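You operate a simulated robot arm through the tools that you are given. There is no shell and no other tool. Be economical: measure what you need, move in short steps, check, and stop when the job is done.

You are at the controls of a simulated two-armed robot. One attempt, no reset.

Task
Stroke press B once with both black buttons, then stop the motor.
Fine: mode to ONCE and motor on first, mode back to OFF last.
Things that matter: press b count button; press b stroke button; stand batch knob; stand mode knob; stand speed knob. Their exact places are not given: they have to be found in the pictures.

Only the result counts: the job must be done as asked and must still hold three seconds after the hand-in. Knocking over, shifting, dropping, spilling or breaking anything else fails it.

Robot
Two 7-joint arms with two-finger parallel grippers on one trunk, on a base that drives. Base frame: it is fixed to the floor where the robot stands at the start and does not move with it; the origin is under the middle of the robot, x ahead of it, y to its left, z up. Readings come in mm, degrees, newtons and seconds.
The left shoulder is at the start at [70, 133, 1076], the right one opposite. With the tool pointing down near the work surface each hand reaches from about 100 to 640 mm from the robot's upright axis, wherever it stands, measured 20 degrees to its own side. Places, roughly: press b count button [600, -400, 800]; press b stroke button [700, -300, 800]; stand batch knob [600, -300, 700]; stand mode knob [600, 0, 800]; stand speed knob [600, -100, 700]. Payload 1.57 kg a hand.
The tool frame of a hand sits at the grasp point between the pads (the TCP): z along the fingers, y along the line on which they close. The tips reach 30 mm beyond it. Largest opening 80 mm; finger width 17, thickness 12; the body of the gripper, 40 by 82 mm, starts 80 mm behind the TCP.
Orientation is that of the tool frame in the base frame, as [roll, pitch, yaw] about the fixed x, y, z axes, in that order (R = Rz(yaw) Ry(pitch) Rx(roll)). With the fingers straight down and closing along the base's y, the tool's x points along the base's -x, its y along +y and its z along -z.

Tools
- The arms move only by the tool jog_arm. It takes "left_deltas", "right_deltas" or both (then of equal length, played together; a hand with none holds still); each is a list of rows, each an object of numbers (a shift or turn left out is 0, a gripper value left out holds the last): "wx", "wy", "wz": the turn, a rotation vector about the tool's x, y, z in degrees; "x", "y", "z": the shift along the tool's x, y, z in mm; "gripper": the gripper command, from -1 (fully open) to 1 (shut), values between in proportion. In form: [{"wx": .., "wy": .., "wz": .., "x": .., "y": .., "z": .., "gripper": ..}, ...]. A call has 1 to 20 rows; each row shifts and turns the commanded pose from where the row before left it, along the tool's axes as they then stand. Rows are played at 5 a second. More than 50 mm and 8.6 degrees between two rows, or a gripper value outside its range, and nothing of the call is played. Where a pose cannot be reached the arm comes as near as it can. A force on the tool above 40 N (or 10 N above the force at the start of the call, whichever is more), or a blocked arm, ends the call early, and 0.2 s more pass. The fingers move at their own pace (about 153 mm/s each) and stop on an object; they squeeze with about 29 N. The grip force told is the motor's: it shows also when the fingers shut on nothing. Time passes only in rows, and 0.2 s behind the last, so rows that do not move let the fingers close. It gives the time, the measured TCP pose, the force on the tool (base axes), the opening and the grip force at its end, in the units of the frame above (readings bear some noise), with the torque about the TCP (base axes, N m) and any sound that the robot's microphone picked up.
- Cameras (640 x 400 px; columns grow to the right, rows downward): "scene" is now at [142.6, -24, 1297.2]; the picture's right is [-0.36, -0.93, 0.00], its down [-0.51, 0.20, -0.84] and it looks along [0.78, -0.30, -0.55] (base axes); focal length 292 px, centre (320, 200). "left" rides on the left gripper at [72, 7, -122] in its tool frame; the picture's right is [-0.09, 1.00, 0.00], its down [-0.84, -0.08, -0.54] and it looks along [-0.54, -0.05, 0.84] (tool axes); focal length 238 px, centre (320, 200). "right" rides on the right gripper at [72, -7, -122] in its tool frame; the picture's right is [0.09, 1.00, 0.00], its down [-0.84, 0.08, -0.54] and it looks along [-0.54, 0.05, 0.84] (tool axes); focal length 238 px, centre (320, 200).
- capture(camera): a new picture of that camera. The clock stands still meanwhile.
- slide_trunk(by): slides the trunk up (or, below 0, down) by that many mm; the arms and the scene camera ride with it, the base frame stays. It gives what a move gives, with no picture.
- drive_base(legs): drives the robot by 1 to 6 legs, each [ahead, left, turn to the left] in mm, mm and degrees, along the robot's own axes; the way and the turn of a leg run together, so that a leg with both is an arc; at most 1500 mm and 180 degrees a leg. The arms and the cameras ride along, it lands a little off, and it stops where it bumps. It gives what a move gives.
- turn_head(pan, tilt): turns the head with the scene camera to pan (to the left, within 86 degrees either way) and tilt (down, from -29 to 69), counted from straight ahead of the robot. It gives what a move gives.
- probe_pixels(camera, pixels): for up to 12 pixels [column, row] of the newest picture of that camera ("zoom" is the newest enlarged one), the place [x, y, z] in the base frame of the surface seen there, good to about 2 mm, but the place of the scene camera against the robot may be out by one fixed shift of up to 25 mm in any direction. The clock stands still meanwhile.
- inspect(camera, box): a new picture of the part [left, top, right, bottom] of that camera's present view, enlarged. The clock stands still meanwhile.
- close_job(): hands the job in; it is judged then, once.

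Go step by step. Measure first, check grasps and placings, and put right what went wrong. The budget is 80 turns and 70 pictures, counting those below and the enlarged ones. Unless the task says otherwise, let go and move clear before handing in, and close with one line.

The tools are called as name(argument=value, ...) on one line, values as JSON. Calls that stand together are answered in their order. jog_arm: Moves the arms, as the interface text tells. Its arguments: {"type":"object","properties":{"left_deltas":{"type":"array","items":{"type":"object","properties":{"wx":{"type":"number"},"wy":{"type":"number"},"wz":{"type":"number"},"x":{"type":"number"},"y":{"type":"number"},"z":{"type":"number"},"gripper":{"type":"number"}}}},"right_deltas":{"type":"array","items":{"type":"object","properties":{"wx":{"type":"number"},"wy":{"type":"number"},"wz":{"type":"number"},"x":{"type":"number"},"y":{"type":"number"},"z":{"type":"number"},"gripper":{"type":"number"}}}}},"required":[]} The other tools are called the same way: slide_trunk (by) slides the trunk up or down; drive_base (legs) drives the base; turn_head (pan, tilt) turns the head that bears the scene camera; capture (camera) takes a picture; probe_pixels (camera, pixels) gives the place of the surface under pixels of a picture; inspect (camera, box) takes an enlarged picture of a part of a camera's view; close_job () hands the job in.

At the start:

```text
time: 0.0
left_position: [424.9, 48.2, 1147.5]
left_ee_rot: [179.9, 0.0, -179.9]
left_ft_force: [0.4, -0.2, 0.3]
left_moment: [-0.01, 0.01, -0.04]
left_grip_width: 80.1
left_gripper_force: 0.0
right_position: [405.3, -317.1, 1033.6]
right_ee_rot: [179.9, 0.0, -180.0]
right_ft_force: [0.0, -0.5, -0.4]
right_moment: [0.01, 0.0, -0.03]
right_grip_width: 79.9
right_gripper_force: 0.1
trunk travel left (down, up): [-650.0, 290.0]
robot x, y, heading: [0.6, 1.2, -0.0]
head pan, tilt: [-21.3, 33.1]
```

scene: 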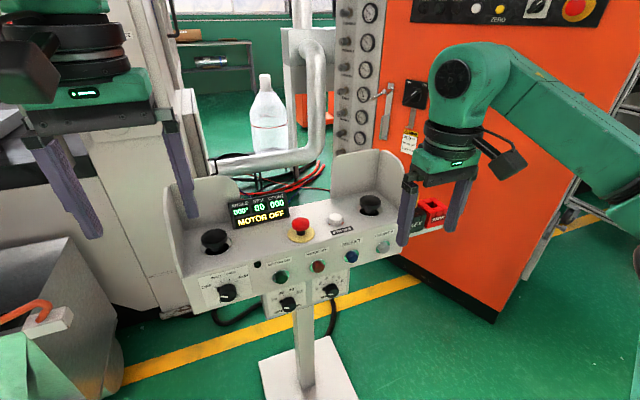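
right: 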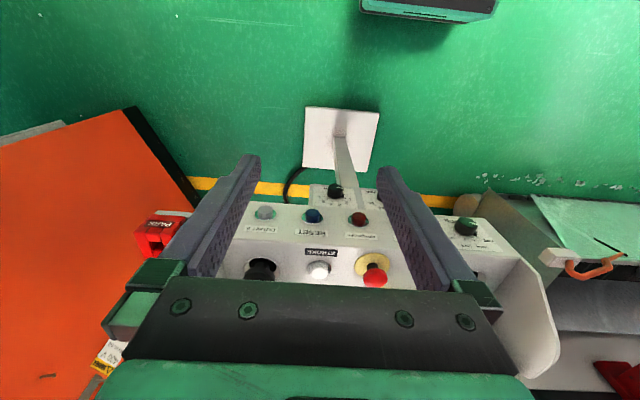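
left: 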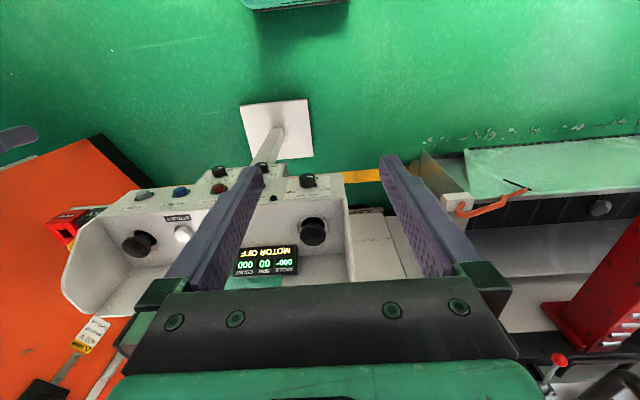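

The scene shows a press stand with two black palm buttons (about 214,240 and 370,205), a display reading MOTOR OFF, and knobs and coloured buttons on the front face. I'll enlarge the panel to read the labels.

inspect(camera="scene", box=[180, 180, 300, 320])

inspect(camera="scene", box=[280, 180, 420, 310])

inspect(camera="right", box=[220, 160, 540, 320])

```text
2.86 times, centred on (240, 250) of scene
```

zoom: 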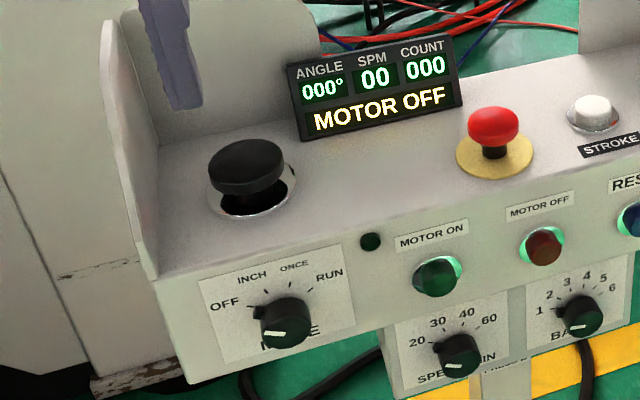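

```text
3.08 times, centred on (350, 245) of scene
```

zoom: 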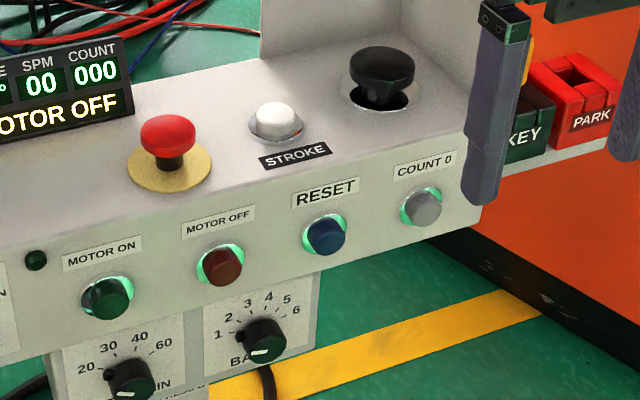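

```text
2.00 times, centred on (380, 240) of right
```

zoom: 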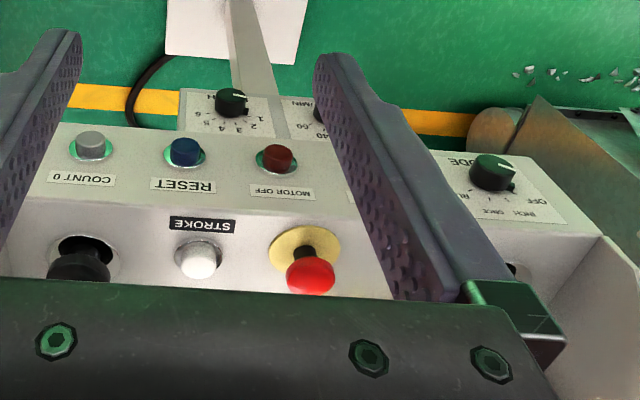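

The mode knob points to OFF, with INCH, ONCE and RUN clockwise from it. MOTOR ON is the green button, MOTOR OFF the red one, and the white button is a trap or lamp. I'll probe places with the hand cameras, and the scene camera for the offset.

probe_pixels(camera="zoom", pixels=[[90, 145], [185, 150], [278, 157], [80, 268], [198, 262], [310, 275], [493, 172], [460, 215], [545, 222], [232, 100], [130, 235], [120, 158]])

probe_pixels(camera="scene", pixels=[[214, 236], [369, 202], [227, 293], [281, 277], [319, 267], [352, 256], [383, 246], [336, 218], [300, 223], [245, 255], [340, 230], [289, 304]])

probe_pixels(camera="left", pixels=[[313, 230], [138, 243], [308, 181], [145, 195], [181, 191], [218, 188], [183, 234], [295, 205], [330, 205], [273, 198], [335, 260], [88, 240]])

```text
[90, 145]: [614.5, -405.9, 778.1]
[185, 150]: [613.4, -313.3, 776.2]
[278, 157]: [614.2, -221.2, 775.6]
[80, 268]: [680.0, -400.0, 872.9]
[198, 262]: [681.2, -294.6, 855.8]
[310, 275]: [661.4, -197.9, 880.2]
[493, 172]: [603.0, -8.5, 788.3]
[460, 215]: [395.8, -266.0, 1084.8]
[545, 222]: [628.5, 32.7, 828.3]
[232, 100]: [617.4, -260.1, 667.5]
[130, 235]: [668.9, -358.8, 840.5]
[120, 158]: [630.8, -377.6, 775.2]
```

```text
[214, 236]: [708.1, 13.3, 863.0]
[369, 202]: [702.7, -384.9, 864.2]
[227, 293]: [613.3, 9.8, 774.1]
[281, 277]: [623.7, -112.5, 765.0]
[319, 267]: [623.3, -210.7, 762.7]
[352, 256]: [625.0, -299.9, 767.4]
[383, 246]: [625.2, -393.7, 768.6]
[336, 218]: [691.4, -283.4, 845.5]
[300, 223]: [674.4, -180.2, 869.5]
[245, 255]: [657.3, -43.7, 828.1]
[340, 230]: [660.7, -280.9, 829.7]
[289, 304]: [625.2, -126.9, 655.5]
```

```text
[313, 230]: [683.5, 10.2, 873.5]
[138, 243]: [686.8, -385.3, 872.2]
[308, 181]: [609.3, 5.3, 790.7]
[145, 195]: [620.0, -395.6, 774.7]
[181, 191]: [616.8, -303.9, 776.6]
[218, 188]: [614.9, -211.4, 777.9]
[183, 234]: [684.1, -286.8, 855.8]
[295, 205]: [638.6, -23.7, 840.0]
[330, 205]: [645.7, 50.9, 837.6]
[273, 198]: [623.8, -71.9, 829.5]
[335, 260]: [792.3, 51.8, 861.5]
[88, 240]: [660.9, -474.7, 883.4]
```

Both hand cameras agree within about 10 mm: front face near x=629, buttons at z≈777, black palm buttons near (685, 10) and (686, -390) with tops at z≈873. Before moving the base, I'll check the clearance to the stand foot, cabinet and left bin.

probe_pixels(camera="scene", pixels=[[265, 365], [350, 390], [300, 398], [497, 320], [540, 230], [450, 225], [433, 210], [400, 160], [170, 180], [365, 155], [60, 320], [120, 370]])

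turn_head(pan=-75, tilt=35)

capture(camera="scene")

```text
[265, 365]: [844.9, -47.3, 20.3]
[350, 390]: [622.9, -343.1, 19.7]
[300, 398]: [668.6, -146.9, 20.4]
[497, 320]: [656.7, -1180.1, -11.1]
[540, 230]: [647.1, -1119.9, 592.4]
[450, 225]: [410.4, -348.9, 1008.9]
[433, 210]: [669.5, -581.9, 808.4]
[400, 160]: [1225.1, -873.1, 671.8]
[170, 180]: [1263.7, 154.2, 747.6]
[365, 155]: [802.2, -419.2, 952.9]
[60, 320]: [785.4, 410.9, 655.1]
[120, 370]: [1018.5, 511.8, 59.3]
```

```text
time: 1.2
left_position: [425.5, 48.9, 1146.5]
left_ee_rot: [180.0, -0.1, -179.8]
left_ft_force: [-0.1, 0.2, -0.6]
left_moment: [0.0, -0.03, 0.0]
left_grip_width: 79.9
left_gripper_force: 0.0
right_position: [405.2, -318.5, 1035.0]
right_ee_rot: [180.0, 0.1, 179.9]
right_ft_force: [-0.4, -0.5, -0.6]
right_moment: [0.02, -0.01, -0.01]
right_grip_width: 79.8
right_gripper_force: 0.0
trunk travel left (down, up): [-650.0, 290.0]
robot x, y, heading: [0.1, 2.0, -0.2]
head pan, tilt: [-75.0, 35.0]
```

```text
63 pictures are left
```

scene: 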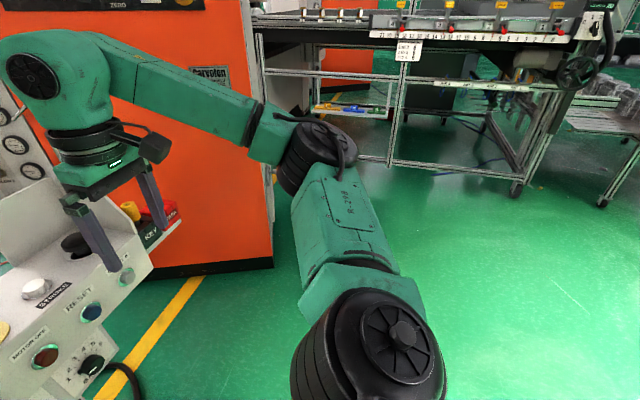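

The floor to the right is free, and the stand's foot begins at about x=620. I'll centre the robot on the stand (y about -190) and move 100 mm ahead.

drive_base(legs=[[0, -192, 0], [100, 0, 0]])

turn_head(pan=0, tilt=45)

capture(camera="scene")

capture(camera="left")

```text
time: 3.5
left_position: [525.7, -146.1, 1147.1]
left_ee_rot: [-179.9, 0.1, -179.9]
left_ft_force: [0.3, -0.7, 0.1]
left_moment: [0.01, -0.01, -0.01]
left_grip_width: 80.0
left_gripper_force: 0.1
right_position: [504.3, -512.4, 1033.6]
right_ee_rot: [-180.0, 0.1, 179.9]
right_ft_force: [-1.1, 0.4, -1.0]
right_moment: [-0.02, -0.01, 0.01]
right_grip_width: 80.0
right_gripper_force: 0.1
trunk travel left (down, up): [-650.0, 290.0]
robot x, y, heading: [97.3, -191.3, -0.0]
head pan, tilt: [-75.0, 35.0]
```

```text
time: 5.0
left_position: [526.4, -145.9, 1146.0]
left_ee_rot: [179.9, 0.1, -179.9]
left_ft_force: [1.0, -0.8, 0.5]
left_moment: [-0.01, 0.01, 0.02]
left_grip_width: 80.1
left_gripper_force: 0.1
right_position: [504.1, -512.7, 1033.8]
right_ee_rot: [179.9, 0.0, -179.9]
right_ft_force: [0.5, 0.1, -0.8]
right_moment: [0.0, 0.0, -0.03]
right_grip_width: 79.9
right_gripper_force: 0.0
trunk travel left (down, up): [-650.0, 290.0]
robot x, y, heading: [102.5, -192.0, 0.0]
head pan, tilt: [0.0, 45.0]
```

```text
62 pictures are left
```

scene: 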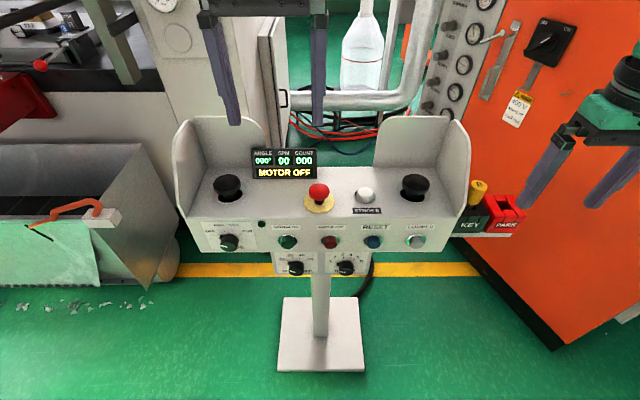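

```text
61 pictures are left
```

left: 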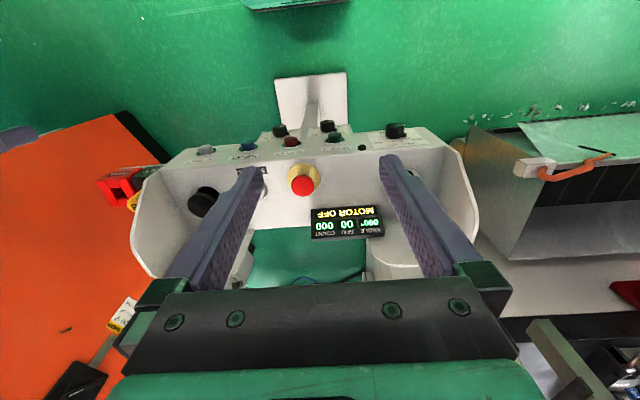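

The robot is well centred and the view is clear. I'll retreat the left hand, turn it to point horizontally forward (+x), and then lower it to the mode knob.

jog_arm(left_deltas=[{"x": 35, "y": 50}, {"x": 35, "y": 50}, {"x": 35, "y": 48}, {"wy": -8.2}, {"wy": -8.2}, {"wy": -8.2}, {"wy": -8.2}, {"wy": -8.2}, {"wy": -8.2}, {"wy": -8.2}, {"wy": -8.2}, {"wy": -8.2}, {"wy": -8.1}, {"wy": -8.1}, {}])

```text
refused: row 1 steps farther than a row can; nothing moved
```

The first row was longer than 50 mm, so I'll split the shift into shorter steps.

jog_arm(left_deltas=[{"x": 25, "y": 38}, {"x": 25, "y": 38}, {"x": 25, "y": 38}, {"x": 30, "y": 36}, {"wy": -8.2}, {"wy": -8.2}, {"wy": -8.2}, {"wy": -8.2}, {"wy": -8.2}, {"wy": -8.2}, {"wy": -8.2}, {"wy": -8.2}, {"wy": -8.2}, {"wy": -8.1}, {"wy": -8.1}, {}])

```text
time: 8.4
left_position: [483.3, -8.6, 1260.4]
left_ee_rot: [177.8, 70.6, 177.6]
left_ft_force: [0.1, -0.1, -0.2]
left_moment: [0.01, 0.01, 0.0]
left_grip_width: 80.0
left_gripper_force: 0.1
left hand out of reach, approached as far as the arm can: row 9, 10, 11, 12, 13, 14, 15
right_position: [505.1, -512.8, 1034.5]
right_ee_rot: [-180.0, 0.0, 180.0]
right_ft_force: [-0.5, 0.0, -0.8]
right_moment: [0.01, 0.01, -0.01]
right_grip_width: 80.0
right_gripper_force: 0.0
trunk travel left (down, up): [-650.0, 290.0]
robot x, y, heading: [103.6, -195.9, -0.3]
head pan, tilt: [0.0, 45.0]
```

The arm came within 70° because it is too high and too close. Lowering it (tool +x, now roughly down) and moving it slightly forward should make the pose reachable.

jog_arm(left_deltas=[{"x": 40}, {"x": 40}, {"x": 40}, {"x": 40}, {"x": 40}, {"x": 40}])

capture(camera="scene")

```text
time: 9.8
left_position: [483.7, -8.8, 1260.3]
left_ee_rot: [177.6, 70.5, 177.5]
left_ft_force: [-0.1, -0.5, -0.4]
left_moment: [0.0, 0.01, -0.05]
left_grip_width: 79.9
left_gripper_force: 0.0
left hand out of reach, approached as far as the arm can: row 1, 2, 3, 4, 5, 6
right_position: [503.4, -512.9, 1033.6]
right_ee_rot: [-179.9, 0.0, 180.0]
right_ft_force: [0.2, 0.4, 0.6]
right_moment: [0.02, 0.02, 0.01]
right_grip_width: 80.3
right_gripper_force: 0.1
trunk travel left (down, up): [-650.0, 290.0]
robot x, y, heading: [101.0, -193.6, -0.2]
head pan, tilt: [0.0, 45.0]
```

```text
60 pictures are left
```

scene: 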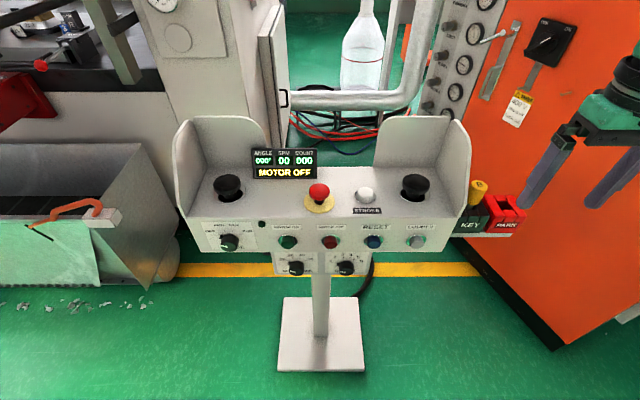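

It did not move, so the command is stuck at a joint limit. I'll turn back a bit and see where it goes.

jog_arm(left_deltas=[{"wy": 8}, {"wy": 8}, {"wy": 8}, {"wy": 8}])

```text
time: 10.8
left_position: [483.9, -9.3, 1257.5]
left_ee_rot: [178.9, 38.5, 179.0]
left_ft_force: [0.3, 0.0, -0.3]
left_moment: [-0.01, 0.0, 0.0]
left_grip_width: 80.0
left_gripper_force: 0.0
right_position: [505.5, -513.6, 1033.8]
right_ee_rot: [-180.0, 0.0, -180.0]
right_ft_force: [-0.2, -0.3, -1.0]
right_moment: [0.0, 0.03, 0.04]
right_grip_width: 79.8
right_gripper_force: 0.1
trunk travel left (down, up): [-650.0, 290.0]
robot x, y, heading: [99.8, -196.3, -0.2]
head pan, tilt: [0.0, 45.0]
```

The hand responds from its measured pose. At this 38.5° pitch I'll go straight down about 360 mm, staying in front of the stand.

jog_arm(left_deltas=[{"x": 24.9, "z": 31.3}, {"x": 24.9, "z": 31.3}, {"x": 24.9, "z": 31.3}, {"x": 24.9, "z": 31.3}, {"x": 24.9, "z": 31.3}, {"x": 24.9, "z": 31.3}, {"x": 24.9, "z": 31.3}, {"x": 24.9, "z": 31.3}, {"x": 24.9, "z": 31.3}])

```text
time: 12.8
left_position: [506.0, -1.5, 1093.9]
left_ee_rot: [178.9, 38.6, 179.1]
left_ft_force: [0.7, -0.4, 0.0]
left_moment: [0.01, -0.01, -0.02]
left_grip_width: 80.0
left_gripper_force: 0.1
left hand out of reach, approached as far as the arm can: row 4, 5, 6, 7, 8, 9
right_position: [504.5, -512.3, 1034.8]
right_ee_rot: [-180.0, 0.0, -180.0]
right_ft_force: [-0.6, 0.4, -0.3]
right_moment: [-0.02, 0.0, 0.03]
right_grip_width: 80.0
right_gripper_force: 0.0
trunk travel left (down, up): [-650.0, 290.0]
robot x, y, heading: [102.0, -197.9, 0.0]
head pan, tilt: [0.0, 45.0]
```

The wrist comes too near the shoulder when it folds. I'll raise the trunk so the hand works well below the shoulder, and descend with the tool down before pitching it up.

slide_trunk(by=220)

jog_arm(left_deltas=[{"wy": 7.7}, {"wy": 7.7}, {"wy": 7.7}, {"wy": 7.7}, {"wy": 7.7}, {"z": 40}, {"z": 40}, {"z": 40}, {"z": 40}, {"z": 40}, {"z": 40}, {"z": 40}, {"z": 40}, {"z": 40}, {"z": 40}])

```text
time: 15.1
left_position: [505.8, -1.7, 1313.7]
left_ee_rot: [178.9, 38.6, 179.1]
left_ft_force: [0.1, 0.1, 1.2]
left_moment: [0.0, 0.02, -0.03]
left_grip_width: 80.0
left_gripper_force: 0.1
right_position: [504.8, -512.4, 1254.0]
right_ee_rot: [180.0, 0.0, -180.0]
right_ft_force: [0.0, 0.3, 0.0]
right_moment: [0.01, -0.02, -0.02]
right_grip_width: 79.9
right_gripper_force: 0.0
trunk travel left (down, up): [-870.0, 70.0]
robot x, y, heading: [100.9, -198.3, -0.3]
head pan, tilt: [0.0, 45.0]
```

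```text
time: 18.3
left_position: [506.8, 3.2, 911.9]
left_ee_rot: [179.0, -0.1, 179.8]
left_ft_force: [0.2, 0.1, 0.4]
left_moment: [-0.01, 0.01, 0.01]
left_grip_width: 80.3
left_gripper_force: 0.0
right_position: [503.5, -512.2, 1254.3]
right_ee_rot: [180.0, 0.0, 180.0]
right_ft_force: [0.9, 0.9, 0.0]
right_moment: [-0.01, 0.02, -0.01]
right_grip_width: 79.9
right_gripper_force: 0.1
trunk travel left (down, up): [-870.0, 70.0]
robot x, y, heading: [101.5, -193.7, 0.2]
head pan, tilt: [0.0, 45.0]
```

Straight down works now, with the hand at z=912. I'll pitch to horizontal, shut the fingers partly later, and watch the reach.

jog_arm(left_deltas=[{"wy": -8.2}, {"wy": -8.2}, {"wy": -8.2}, {"wy": -8.2}, {"wy": -8.2}, {"wy": -8.2}, {"wy": -8.2}, {"wy": -8.2}, {"wy": -8.2}, {"wy": -8.1}, {"wy": -8.1}])

capture(camera="left")

inspect(camera="scene", box=[180, 200, 340, 300])

```text
time: 20.7
left_position: [505.5, 3.7, 913.7]
left_ee_rot: [81.6, 89.0, 81.3]
left_ft_force: [0.2, 0.4, -0.5]
left_moment: [0.0, -0.03, -0.02]
left_grip_width: 80.2
left_gripper_force: 0.1
right_position: [505.4, -513.7, 1254.1]
right_ee_rot: [-180.0, 0.1, 180.0]
right_ft_force: [0.1, -1.2, -0.3]
right_moment: [0.01, -0.05, 0.02]
right_grip_width: 79.9
right_gripper_force: 0.0
trunk travel left (down, up): [-870.0, 70.0]
robot x, y, heading: [99.6, -193.7, 0.2]
head pan, tilt: [0.0, 45.0]
```

```text
59 pictures are left
```

left: 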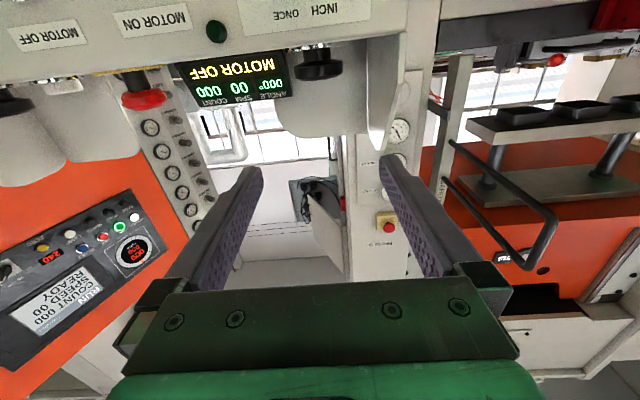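

```text
4.00 times, centred on (260, 250) of scene
```

zoom: 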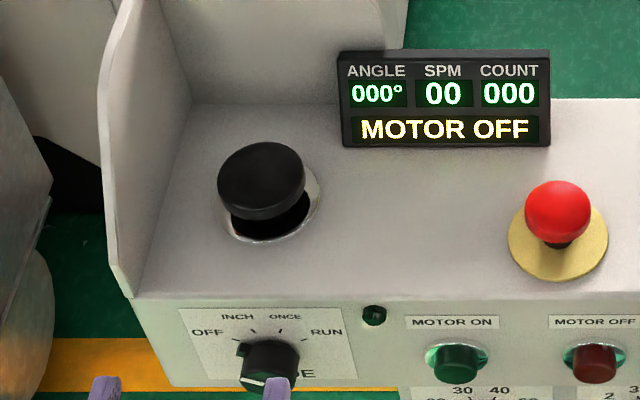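

The hand is horizontal. I'll lower it to the mode knob's height (z≈785), staying 100 mm in front, to view the knob head-on.

jog_arm(left_deltas=[{"x": 32}, {"x": 32}, {"x": 32}, {"x": 31}, {}])

capture(camera="left")

inspect(camera="left", box=[220, 100, 420, 240])

```text
time: 21.9
left_position: [506.7, 5.4, 797.0]
left_ee_rot: [85.4, 89.2, 85.0]
left_ft_force: [0.7, 0.0, -0.2]
left_moment: [-0.04, 0.02, -0.01]
left_grip_width: 80.1
left_gripper_force: 0.0
left hand out of reach, approached as far as the arm can: row 4
right_position: [505.1, -512.1, 1253.7]
right_ee_rot: [180.0, 0.0, 179.9]
right_ft_force: [-0.2, 0.7, 0.5]
right_moment: [-0.02, 0.0, -0.01]
right_grip_width: 79.9
right_gripper_force: 0.1
trunk travel left (down, up): [-870.0, 70.0]
robot x, y, heading: [97.1, -195.3, -0.1]
head pan, tilt: [0.0, 45.0]
```

```text
57 pictures are left
```

left: 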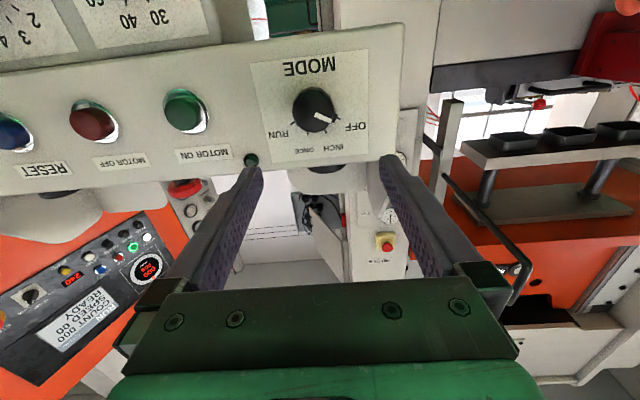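

```text
2.86 times, centred on (320, 170) of left
```

zoom: 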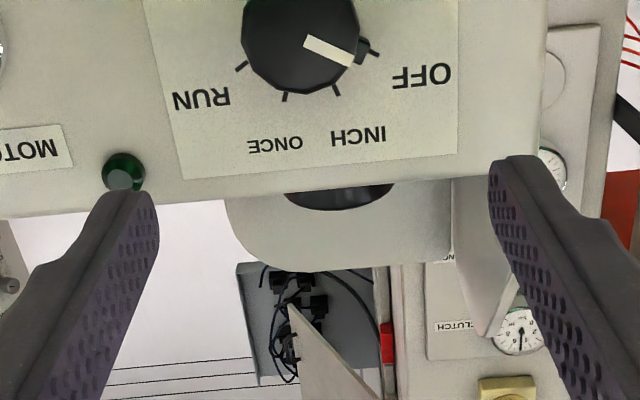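

There's a clear view of the knob: pointer at OFF, ticks 45° apart, so ONCE is 90° clockwise. I'll probe the knob, plate and green button in this close view.

probe_pixels(camera="left", pixels=[[314, 109], [324, 114], [296, 108], [334, 108], [316, 90], [283, 125], [338, 119], [331, 134], [184, 110], [90, 120], [250, 159], [300, 160]])

inspect(camera="left", box=[250, 50, 390, 170])

```text
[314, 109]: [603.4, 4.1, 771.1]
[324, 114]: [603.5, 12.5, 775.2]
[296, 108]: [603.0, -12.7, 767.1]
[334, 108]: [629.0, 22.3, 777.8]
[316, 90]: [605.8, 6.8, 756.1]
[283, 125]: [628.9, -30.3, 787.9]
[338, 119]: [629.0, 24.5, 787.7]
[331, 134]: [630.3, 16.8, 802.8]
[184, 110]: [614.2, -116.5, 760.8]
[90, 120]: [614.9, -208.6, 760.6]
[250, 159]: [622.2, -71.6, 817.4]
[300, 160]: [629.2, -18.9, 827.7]
```

```text
3.33 times, centred on (320, 110) of left
```

zoom: 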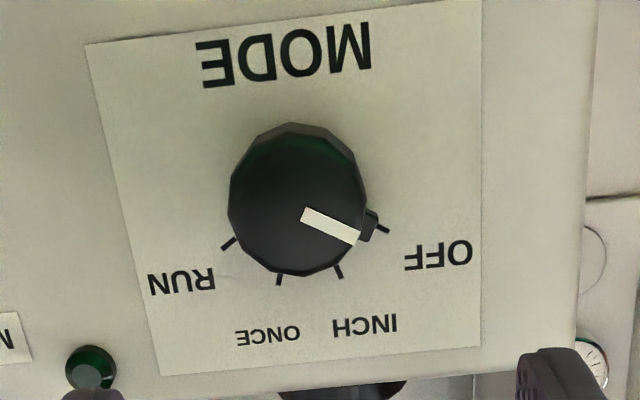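

The knob axis is at about y=3, z=773, its front face at x=603, and the plate at x=629. I'll lower the trunk to ease the reach, align the TCP with the axis, then roll the hand -67.5° so the fingers straddle the pointer and can turn +90°.

slide_trunk(by=-60)

jog_arm(left_deltas=[{"x": -18, "y": -1}, {"x": -18, "y": -1}, {"wz": -8.4}, {"wz": -8.4}, {"wz": -8.4}, {"wz": -8.4}, {"wz": -8.4}, {"wz": -8.4}, {"wz": -8.4}, {"wz": -8.4}, {}])

capture(camera="left")

```text
time: 22.9
left_position: [505.8, 5.9, 736.4]
left_ee_rot: [89.7, 89.3, 89.5]
left_ft_force: [-0.7, 0.4, 0.1]
left_moment: [-0.01, 0.0, 0.01]
left_grip_width: 80.3
left_gripper_force: 0.0
right_position: [505.0, -512.4, 1194.3]
right_ee_rot: [-179.9, 0.0, 179.9]
right_ft_force: [0.3, 0.4, -0.1]
right_moment: [-0.01, -0.02, 0.02]
right_grip_width: 79.9
right_gripper_force: 0.0
trunk travel left (down, up): [-810.0, 130.0]
robot x, y, heading: [98.2, -194.2, 0.0]
head pan, tilt: [0.0, 45.0]
```

```text
time: 25.3
left_position: [505.0, 3.7, 772.2]
left_ee_rot: [-89.9, 79.6, -90.2]
left_ft_force: [0.4, 0.9, 0.0]
left_moment: [-0.01, 0.04, 0.01]
left_grip_width: 80.1
left_gripper_force: 0.1
left hand out of reach, approached as far as the arm can: row 4, 5, 6, 7, 8, 9, 10
right_position: [504.6, -511.8, 1194.3]
right_ee_rot: [-179.9, 0.0, -180.0]
right_ft_force: [0.0, 0.7, 0.4]
right_moment: [0.02, 0.01, 0.03]
right_grip_width: 79.9
right_gripper_force: 0.2
trunk travel left (down, up): [-810.0, 130.0]
robot x, y, heading: [101.1, -194.4, 0.2]
head pan, tilt: [0.0, 45.0]
```

```text
54 pictures are left
```

left: 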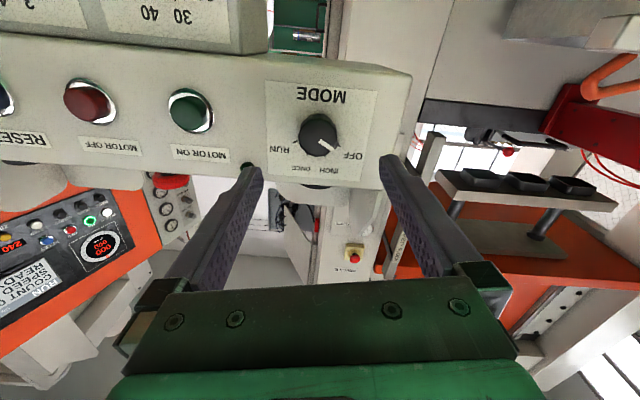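

The roll is limited to about -10° in that direction. I'll test the other direction: if +90° is free from here, I can grip at -10° with the fingers clear of the pointer nub.

jog_arm(left_deltas=[{"wz": 8.5}, {"wz": 8.5}, {"wz": 8.5}, {"wz": 8.5}, {"wz": 8.5}, {"wz": 8.5}, {"wz": 8.5}, {"wz": 8.5}, {"wz": 8.5}, {"wz": 8.5}, {"wz": 8.5}, {"wz": 8.5}, {}])

```text
time: 28.1
left_position: [505.8, 4.4, 773.3]
left_ee_rot: [90.1, -1.8, 89.8]
left_ft_force: [-0.7, -0.2, -0.9]
left_moment: [0.02, 0.01, 0.0]
left_grip_width: 79.9
left_gripper_force: 0.1
right_position: [504.9, -512.2, 1194.9]
right_ee_rot: [-179.9, 0.0, 179.9]
right_ft_force: [0.3, 0.3, -0.1]
right_moment: [0.02, 0.01, 0.01]
right_grip_width: 80.2
right_gripper_force: 0.0
trunk travel left (down, up): [-810.0, 130.0]
robot x, y, heading: [99.5, -192.9, 0.0]
head pan, tilt: [0.0, 45.0]
```

The hand reached +92° without trouble, so the usable range is -10° to +92°. I'll return to about -8° and advance closer to the knob for an alignment check.

jog_arm(left_deltas=[{"wz": -8.4}, {"wz": -8.4}, {"wz": -8.4}, {"wz": -8.4}, {"wz": -8.4}, {"wz": -8.4}, {"wz": -8.4}, {"wz": -8.4}, {"wz": -8.4}, {"wz": -8.4}, {"wz": -8.4}, {"wz": -7.6}, {"z": 30}, {"z": 20}, {}])

capture(camera="left")

```text
time: 31.3
left_position: [557.0, 1.7, 773.3]
left_ee_rot: [-89.8, 81.6, -89.9]
left_ft_force: [-0.5, 0.3, -0.9]
left_moment: [-0.03, -0.02, 0.03]
left_grip_width: 80.1
left_gripper_force: 0.0
right_position: [504.0, -512.1, 1193.7]
right_ee_rot: [-180.0, 0.0, -180.0]
right_ft_force: [0.1, 0.0, 0.8]
right_moment: [-0.04, -0.03, 0.01]
right_grip_width: 80.0
right_gripper_force: 0.1
trunk travel left (down, up): [-810.0, 130.0]
robot x, y, heading: [100.5, -196.5, -0.1]
head pan, tilt: [0.0, 45.0]
```

```text
53 pictures are left
```

left: 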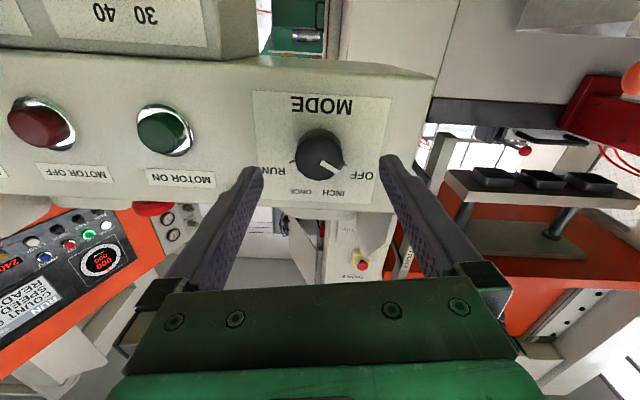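

The knob is at about (318,150), between the fingers. I'll probe its front-face centre and edges again from here.

probe_pixels(camera="left", pixels=[[317, 152], [299, 152], [337, 152], [318, 134], [318, 170], [310, 152], [326, 158], [343, 166]])

inspect(camera="left", box=[260, 100, 380, 200])

```text
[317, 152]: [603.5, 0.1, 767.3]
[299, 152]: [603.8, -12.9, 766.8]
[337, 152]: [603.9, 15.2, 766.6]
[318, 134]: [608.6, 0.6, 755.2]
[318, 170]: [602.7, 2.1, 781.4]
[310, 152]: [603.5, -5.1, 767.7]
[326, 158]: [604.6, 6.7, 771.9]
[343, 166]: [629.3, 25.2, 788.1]
```

```text
4.00 times, centred on (320, 150) of left
```

zoom: 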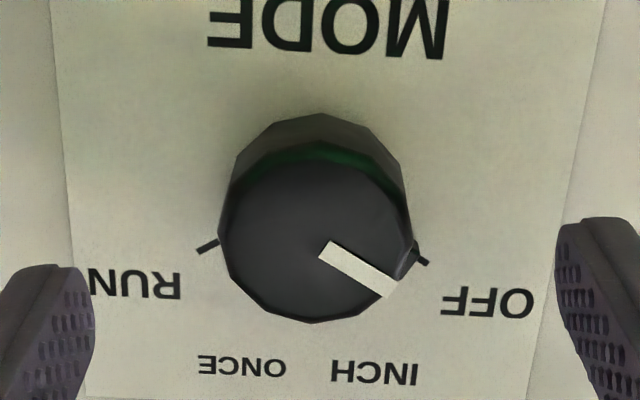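

The TCP (1.7, 773) is aligned with the knob axis (≈1.5, 773). I'll advance 31 mm so the pads overlap about 14 mm of the knob, then close.

jog_arm(left_deltas=[{"z": 15}, {"z": 16}, {}, {"gripper": 1}, {}, {}, {}])

capture(camera="left")

```text
time: 32.9
left_position: [563.5, 2.6, 772.8]
left_ee_rot: [-90.3, 81.7, -90.6]
left_ft_force: [0.3, -0.5, 0.1]
left_moment: [-0.02, -0.01, 0.02]
left_grip_width: 0.1
left_gripper_force: 21.5
left hand out of reach, approached as far as the arm can: row 1, 2
right_position: [503.4, -512.0, 1194.4]
right_ee_rot: [-179.9, 0.0, 180.0]
right_ft_force: [0.3, -0.4, -0.7]
right_moment: [0.01, -0.02, -0.02]
right_grip_width: 80.1
right_gripper_force: 0.1
trunk travel left (down, up): [-810.0, 130.0]
robot x, y, heading: [100.9, -193.0, -0.1]
head pan, tilt: [0.0, 45.0]
```

```text
51 pictures are left
```

left: 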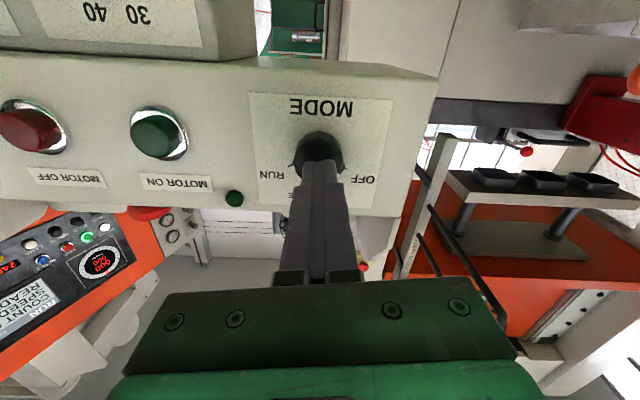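

The arm stalled at x=563 and shut on air, 10 mm short of the knob, with nothing touched. I'll open, retreat to the region where full roll was proven, and drive the base 80 mm closer.

jog_arm(left_deltas=[{"z": -20, "gripper": -1}, {"z": -20}, {"z": -20}, {"z": -18}, {}])

drive_base(legs=[[80, 0, 0]])

capture(camera="left")

```text
time: 34.1
left_position: [486.6, 4.4, 773.4]
left_ee_rot: [-90.1, 81.7, -90.3]
left_ft_force: [-0.6, 0.1, -1.0]
left_moment: [0.03, -0.03, 0.0]
left_grip_width: 80.1
left_gripper_force: 0.1
right_position: [504.9, -512.9, 1194.8]
right_ee_rot: [-179.9, -0.1, -180.0]
right_ft_force: [-0.6, 0.2, -0.5]
right_moment: [0.03, -0.01, 0.0]
right_grip_width: 80.1
right_gripper_force: 0.1
trunk travel left (down, up): [-810.0, 130.0]
robot x, y, heading: [101.7, -196.7, -0.1]
head pan, tilt: [0.0, 45.0]
```

```text
time: 35.2
left_position: [563.4, 2.8, 772.9]
left_ee_rot: [-89.4, 81.7, -89.6]
left_ft_force: [-0.3, -0.3, 0.2]
left_moment: [-0.03, 0.0, 0.0]
left_grip_width: 80.0
left_gripper_force: 0.1
right_position: [580.9, -513.4, 1194.7]
right_ee_rot: [180.0, 0.2, -179.9]
right_ft_force: [-0.1, -0.4, 0.9]
right_moment: [0.01, 0.03, 0.02]
right_grip_width: 80.1
right_gripper_force: 0.2
trunk travel left (down, up): [-810.0, 130.0]
robot x, y, heading: [180.2, -192.6, -0.4]
head pan, tilt: [0.0, 45.0]
```

```text
50 pictures are left
```

left: 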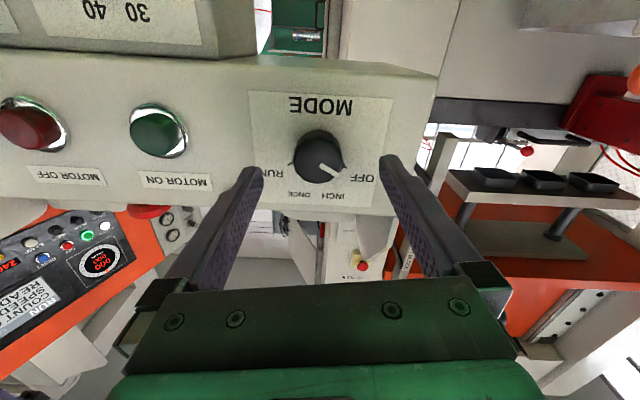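

The view is the same as before with the base closer, and the knob is centred. I'll advance 24 mm with the fingers open and check that x≈587 is reached.

jog_arm(left_deltas=[{"z": 12, "y": -1}, {"z": 12}, {}])

```text
time: 36.0
left_position: [589.5, 2.1, 772.6]
left_ee_rot: [-90.3, 81.7, -90.6]
left_ft_force: [-0.2, 0.3, -0.1]
left_moment: [0.01, 0.02, 0.02]
left_grip_width: 80.0
left_gripper_force: 0.0
right_position: [584.3, -514.2, 1193.8]
right_ee_rot: [180.0, -0.1, -180.0]
right_ft_force: [-0.1, 0.3, 1.1]
right_moment: [0.01, 0.0, 0.01]
right_grip_width: 79.9
right_gripper_force: 0.0
trunk travel left (down, up): [-810.0, 130.0]
robot x, y, heading: [181.3, -192.8, 0.1]
head pan, tilt: [0.0, 45.0]
```

The TCP reached x=589.5, centred on the knob. Now I'll close on it.

jog_arm(left_deltas=[{"gripper": 1}, {}, {}])

capture(camera="left")

```text
time: 36.8
left_position: [589.6, 2.9, 773.3]
left_ee_rot: [-89.9, 81.7, -90.1]
left_ft_force: [-1.0, -1.3, 1.9]
left_moment: [0.0, -0.11, -0.08]
left_grip_width: 37.0
left_gripper_force: 44.0
right_position: [584.0, -513.4, 1193.4]
right_ee_rot: [-180.0, 0.1, 180.0]
right_ft_force: [0.0, 0.4, -0.3]
right_moment: [-0.02, -0.03, 0.03]
right_grip_width: 79.8
right_gripper_force: 0.1
trunk travel left (down, up): [-810.0, 130.0]
robot x, y, heading: [177.6, -195.3, 0.1]
head pan, tilt: [0.0, 45.0]
```

```text
49 pictures are left
```

left: 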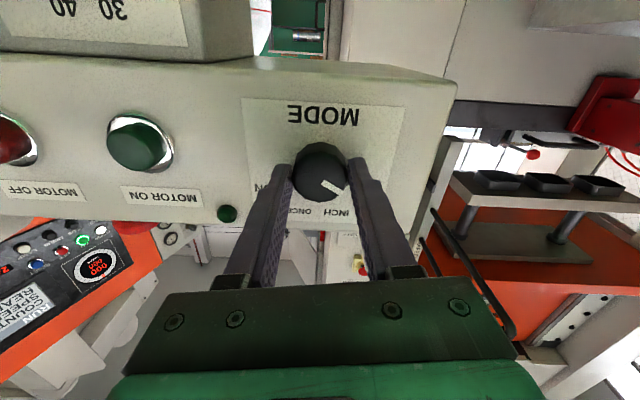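

The grip is firm at 37 mm with low side force. I'll turn 90° clockwise (+wz).

jog_arm(left_deltas=[{"wz": 8.2}, {"wz": 8.2}, {"wz": 8.2}, {"wz": 8.2}, {"wz": 8.2}, {"wz": 8.2}, {"wz": 8.2}, {"wz": 8.2}, {"wz": 8.2}, {"wz": 8.2}, {"wz": 8.2}, {}])

capture(camera="left")

inspect(camera="scene", box=[180, 200, 340, 320])

```text
time: 39.4
left_position: [588.9, 2.9, 773.6]
left_ee_rot: [89.9, 8.1, 89.6]
left_ft_force: [-0.6, 3.2, 5.1]
left_moment: [-0.02, -0.17, -0.03]
left_grip_width: 37.0
left_gripper_force: 43.6
right_position: [583.3, -512.4, 1194.0]
right_ee_rot: [180.0, 0.2, -180.0]
right_ft_force: [-0.8, -0.3, -0.1]
right_moment: [0.0, 0.02, 0.02]
right_grip_width: 79.8
right_gripper_force: 0.1
trunk travel left (down, up): [-810.0, 130.0]
robot x, y, heading: [176.8, -195.8, 0.0]
head pan, tilt: [0.0, 45.0]
```

```text
48 pictures are left
```

left: 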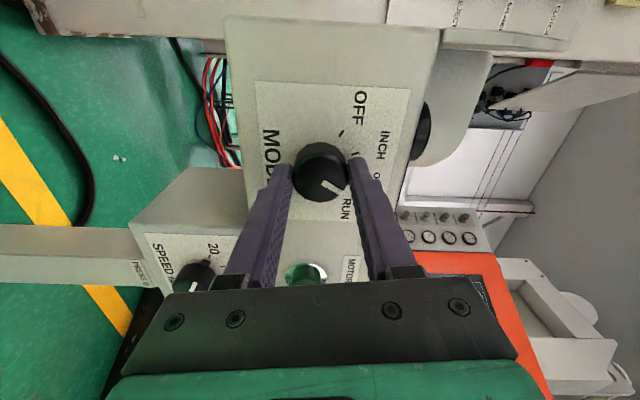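

```text
3.33 times, centred on (260, 260) of scene
```

zoom: 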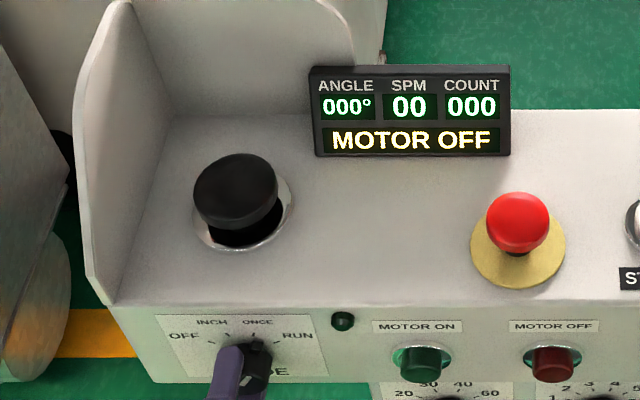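

The nub now sits near the ONCE tick. I'll release, retreat straight back, and verify.

jog_arm(left_deltas=[{"gripper": -1}, {}, {"z": -25}, {"z": -25}, {}])

capture(camera="left")

inspect(camera="left", box=[240, 50, 440, 220])

```text
time: 40.6
left_position: [540.1, 2.2, 773.3]
left_ee_rot: [90.1, 8.2, 89.9]
left_ft_force: [-0.5, 0.5, -0.4]
left_moment: [0.01, 0.0, 0.03]
left_grip_width: 79.7
left_gripper_force: 0.0
right_position: [584.8, -512.8, 1193.7]
right_ee_rot: [180.0, 0.0, -180.0]
right_ft_force: [-0.8, -0.8, -0.2]
right_moment: [0.05, 0.0, 0.05]
right_grip_width: 80.2
right_gripper_force: 0.1
trunk travel left (down, up): [-810.0, 130.0]
robot x, y, heading: [178.7, -193.5, 0.0]
head pan, tilt: [0.0, 45.0]
```

```text
46 pictures are left
```

left: 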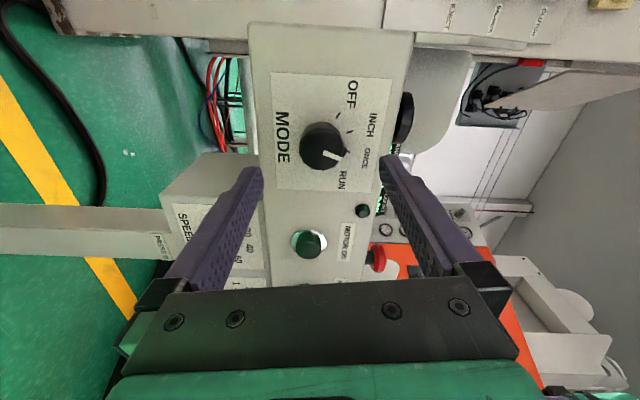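

```text
2.35 times, centred on (340, 135) of left
```

zoom: 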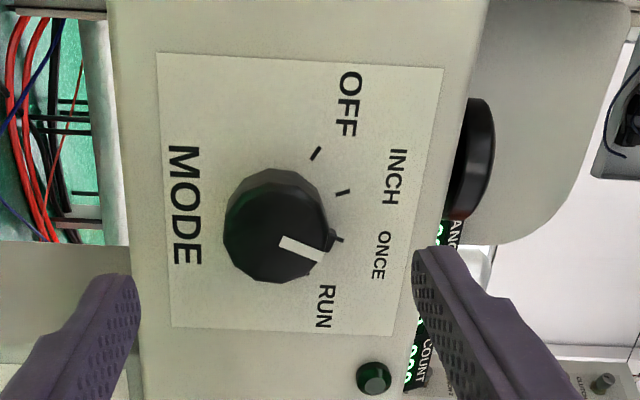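

The pointer is on ONCE. Next is MOTOR ON: I'll probe the green button (≈310,243 here) and the red one for exact places.

probe_pixels(camera="left", pixels=[[309, 243], [302, 243], [316, 243], [309, 236], [309, 250], [330, 242], [325, 158]])

inspect(camera="left", box=[260, 190, 380, 290])

```text
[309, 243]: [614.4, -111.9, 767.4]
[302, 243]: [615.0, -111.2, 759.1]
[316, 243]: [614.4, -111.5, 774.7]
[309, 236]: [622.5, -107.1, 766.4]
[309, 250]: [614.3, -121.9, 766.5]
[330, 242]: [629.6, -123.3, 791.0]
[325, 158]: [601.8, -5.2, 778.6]
```

```text
4.00 times, centred on (320, 240) of left
```

zoom: 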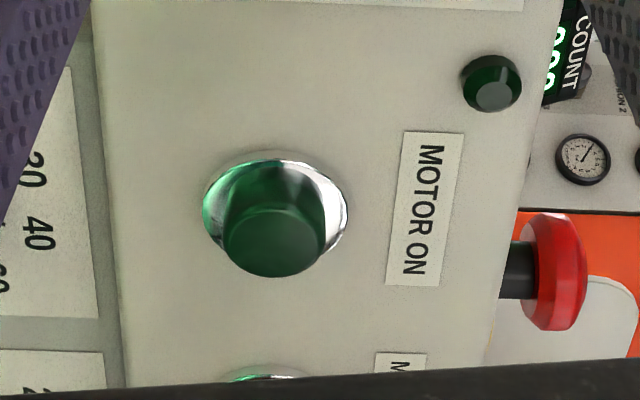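

The green cap's front centre is at about (614, -120, 767). I'll shut the fingers and shift across at the present standoff, then check the pose.

jog_arm(left_deltas=[{"x": -30, "y": -5.75, "gripper": 1}, {"x": -30, "y": -5.75}, {"x": -30, "y": -5.75}, {"x": -30, "y": -5.75}, {}, {}])

capture(camera="left")

```text
time: 42.0
left_position: [539.1, -121.4, 767.8]
left_ee_rot: [90.1, 8.2, 89.6]
left_ft_force: [-0.6, -0.8, -0.4]
left_moment: [0.01, -0.02, 0.02]
left_grip_width: 0.0
left_gripper_force: 21.5
right_position: [583.6, -512.7, 1194.4]
right_ee_rot: [-180.0, 0.1, -180.0]
right_ft_force: [0.6, 0.3, -0.7]
right_moment: [0.01, -0.02, -0.03]
right_grip_width: 80.2
right_gripper_force: 0.1
trunk travel left (down, up): [-810.0, 130.0]
robot x, y, heading: [176.7, -193.7, -0.3]
head pan, tilt: [0.0, 45.0]
```

```text
43 pictures are left
```

left: 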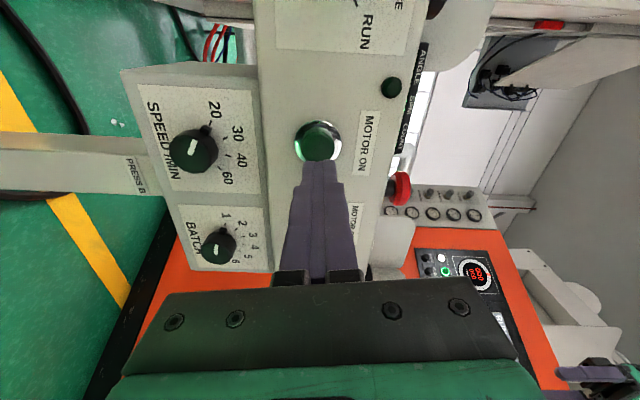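

The fingertips line up with the green button. I'll press: 40 mm approach, then fine steps to about 8 mm past contact, and retreat.

jog_arm(left_deltas=[{"z": 20}, {"z": 20}, {"z": 4}, {"z": 4}, {"z": 3}, {"z": 2}, {}])

inspect(camera="scene", box=[180, 200, 340, 320])

```text
time: 43.6
left_position: [590.8, -119.3, 768.3]
left_ee_rot: [90.0, 8.1, 89.7]
left_ft_force: [-9.2, 1.7, 0.6]
left_moment: [0.0, 0.03, -0.04]
left_grip_width: 0.0
left_gripper_force: 21.2
right_position: [582.4, -512.6, 1193.7]
right_ee_rot: [180.0, 0.1, -180.0]
right_ft_force: [-0.2, 0.4, -0.3]
right_moment: [0.0, -0.01, 0.01]
right_grip_width: 80.2
right_gripper_force: 0.1
trunk travel left (down, up): [-810.0, 130.0]
robot x, y, heading: [179.9, -191.4, -0.3]
head pan, tilt: [0.0, 45.0]
heard: click
```

```text
3.33 times, centred on (260, 260) of scene
```

zoom: 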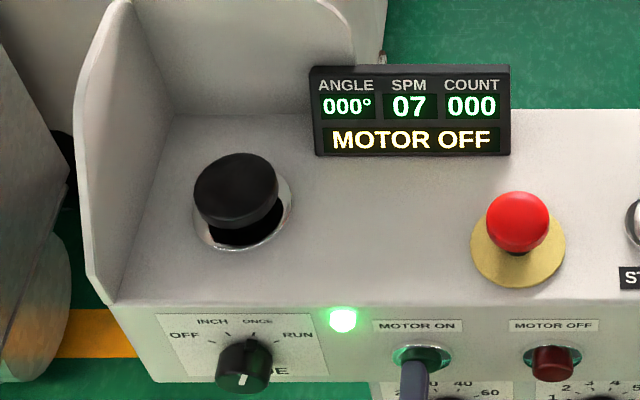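

Click heard, lamp green, and SPM is rising, so the motor is starting. I'll retreat, roll the hand back, and raise it.

jog_arm(left_deltas=[{"z": -25}, {"z": -25}, {"z": -20}, {"wz": -8.2}, {"wz": -8.2}, {"wz": -8.2}, {"wz": -8.2}, {"wz": -8.2}, {"wz": -8.2}, {"wz": -8.2}, {"wz": -8.2}, {"wz": -8.2}, {"wz": -8.2}, {"x": -28, "y": 20}, {"x": -28, "y": 20}, {"x": -28, "y": 20}, {}])

capture(camera="scene")

```text
time: 47.2
left_position: [522.0, -59.1, 850.8]
left_ee_rot: [-102.0, 89.8, -102.4]
left_ft_force: [0.0, 0.4, 0.2]
left_moment: [0.01, 0.01, 0.03]
left_grip_width: 0.0
left_gripper_force: 21.0
right_position: [583.8, -512.2, 1195.0]
right_ee_rot: [180.0, 0.1, 179.9]
right_ft_force: [0.3, 0.1, 0.1]
right_moment: [0.01, 0.02, -0.01]
right_grip_width: 79.9
right_gripper_force: 0.0
trunk travel left (down, up): [-810.0, 130.0]
robot x, y, heading: [177.0, -194.9, 0.2]
head pan, tilt: [0.0, 45.0]
```

```text
41 pictures are left
```

scene: 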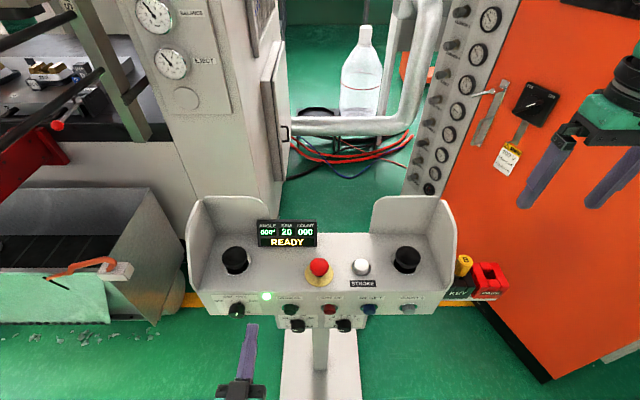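

The display says READY at 20 SPM. Now I'll turn the left hand to point down and raise it, while the right hand moves over the right black button at safe height.

jog_arm(left_deltas=[{"wy": 8.2}, {"wy": 8.2}, {"wy": 8.2}, {"wy": 8.2}, {"wy": 8.2}, {"wy": 8.2}, {"wy": 8.2}, {"wy": 8.2}, {"wy": 8.2}, {"wy": 8.2}, {"wy": 8}, {"z": -35}, {"z": -35}, {"z": -40}, {"z": -40}, {"z": -40}, {}], right_deltas=[{"x": -25, "y": 25, "gripper": 1}, {"x": -25, "y": 25}, {"x": -25, "y": 25}, {"x": -25, "y": 25}, {"y": 22}, {"z": 30}, {"z": 30}, {"z": 30}, {"z": 30}, {}, {}, {}, {}, {}, {}, {}, {}])

capture(camera="right")

capture(camera="left")

```text
time: 50.8
left_position: [521.7, -60.6, 1041.1]
left_ee_rot: [-179.9, 0.0, 179.9]
left_ft_force: [0.3, -0.4, 0.0]
left_moment: [0.02, -0.01, 0.0]
left_grip_width: 0.0
left_gripper_force: 21.6
right_position: [683.7, -391.2, 1074.2]
right_ee_rot: [-180.0, 0.0, -180.0]
right_ft_force: [-0.1, -0.2, 0.1]
right_moment: [-0.01, 0.02, -0.02]
right_grip_width: 0.2
right_gripper_force: 21.8
trunk travel left (down, up): [-810.0, 130.0]
robot x, y, heading: [180.1, -192.3, 0.0]
head pan, tilt: [0.0, 45.0]
```

```text
40 pictures are left
```

right: 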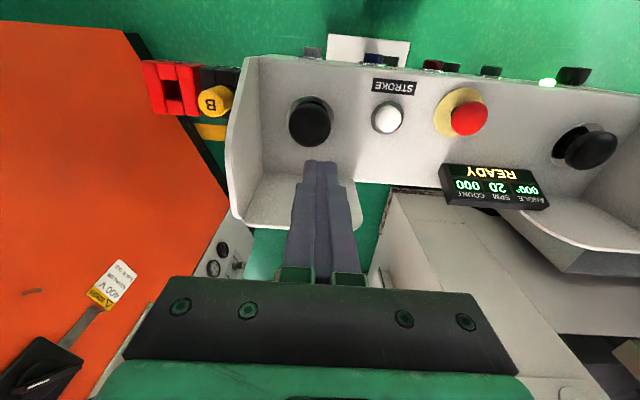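

```text
39 pictures are left
```

left: 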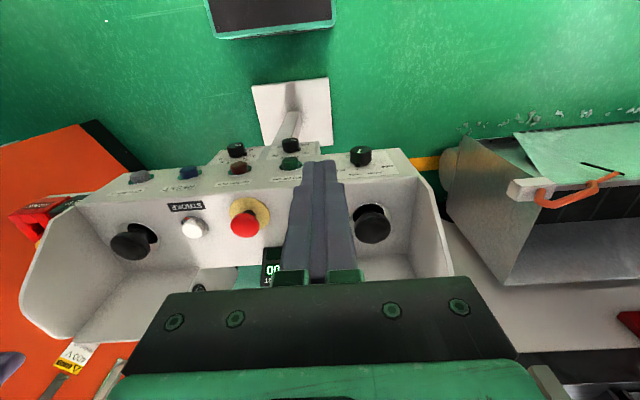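

probe_pixels(camera="right", pixels=[[310, 124], [295, 124], [325, 124], [310, 110], [310, 140], [590, 150], [265, 130], [340, 140]])

probe_pixels(camera="left", pixels=[[373, 227], [360, 227], [385, 227], [373, 240], [373, 215], [130, 246], [325, 190]])

```text
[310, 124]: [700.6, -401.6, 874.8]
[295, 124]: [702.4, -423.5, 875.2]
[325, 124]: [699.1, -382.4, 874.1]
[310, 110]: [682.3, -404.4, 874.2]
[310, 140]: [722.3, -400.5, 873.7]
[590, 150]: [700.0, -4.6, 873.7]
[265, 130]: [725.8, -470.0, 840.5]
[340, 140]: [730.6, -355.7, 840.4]
```

```text
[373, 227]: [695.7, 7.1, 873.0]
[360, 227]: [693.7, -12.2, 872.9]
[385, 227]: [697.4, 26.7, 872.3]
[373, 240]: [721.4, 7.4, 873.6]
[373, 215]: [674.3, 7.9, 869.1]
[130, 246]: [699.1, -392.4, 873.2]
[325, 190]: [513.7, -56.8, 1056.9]
```

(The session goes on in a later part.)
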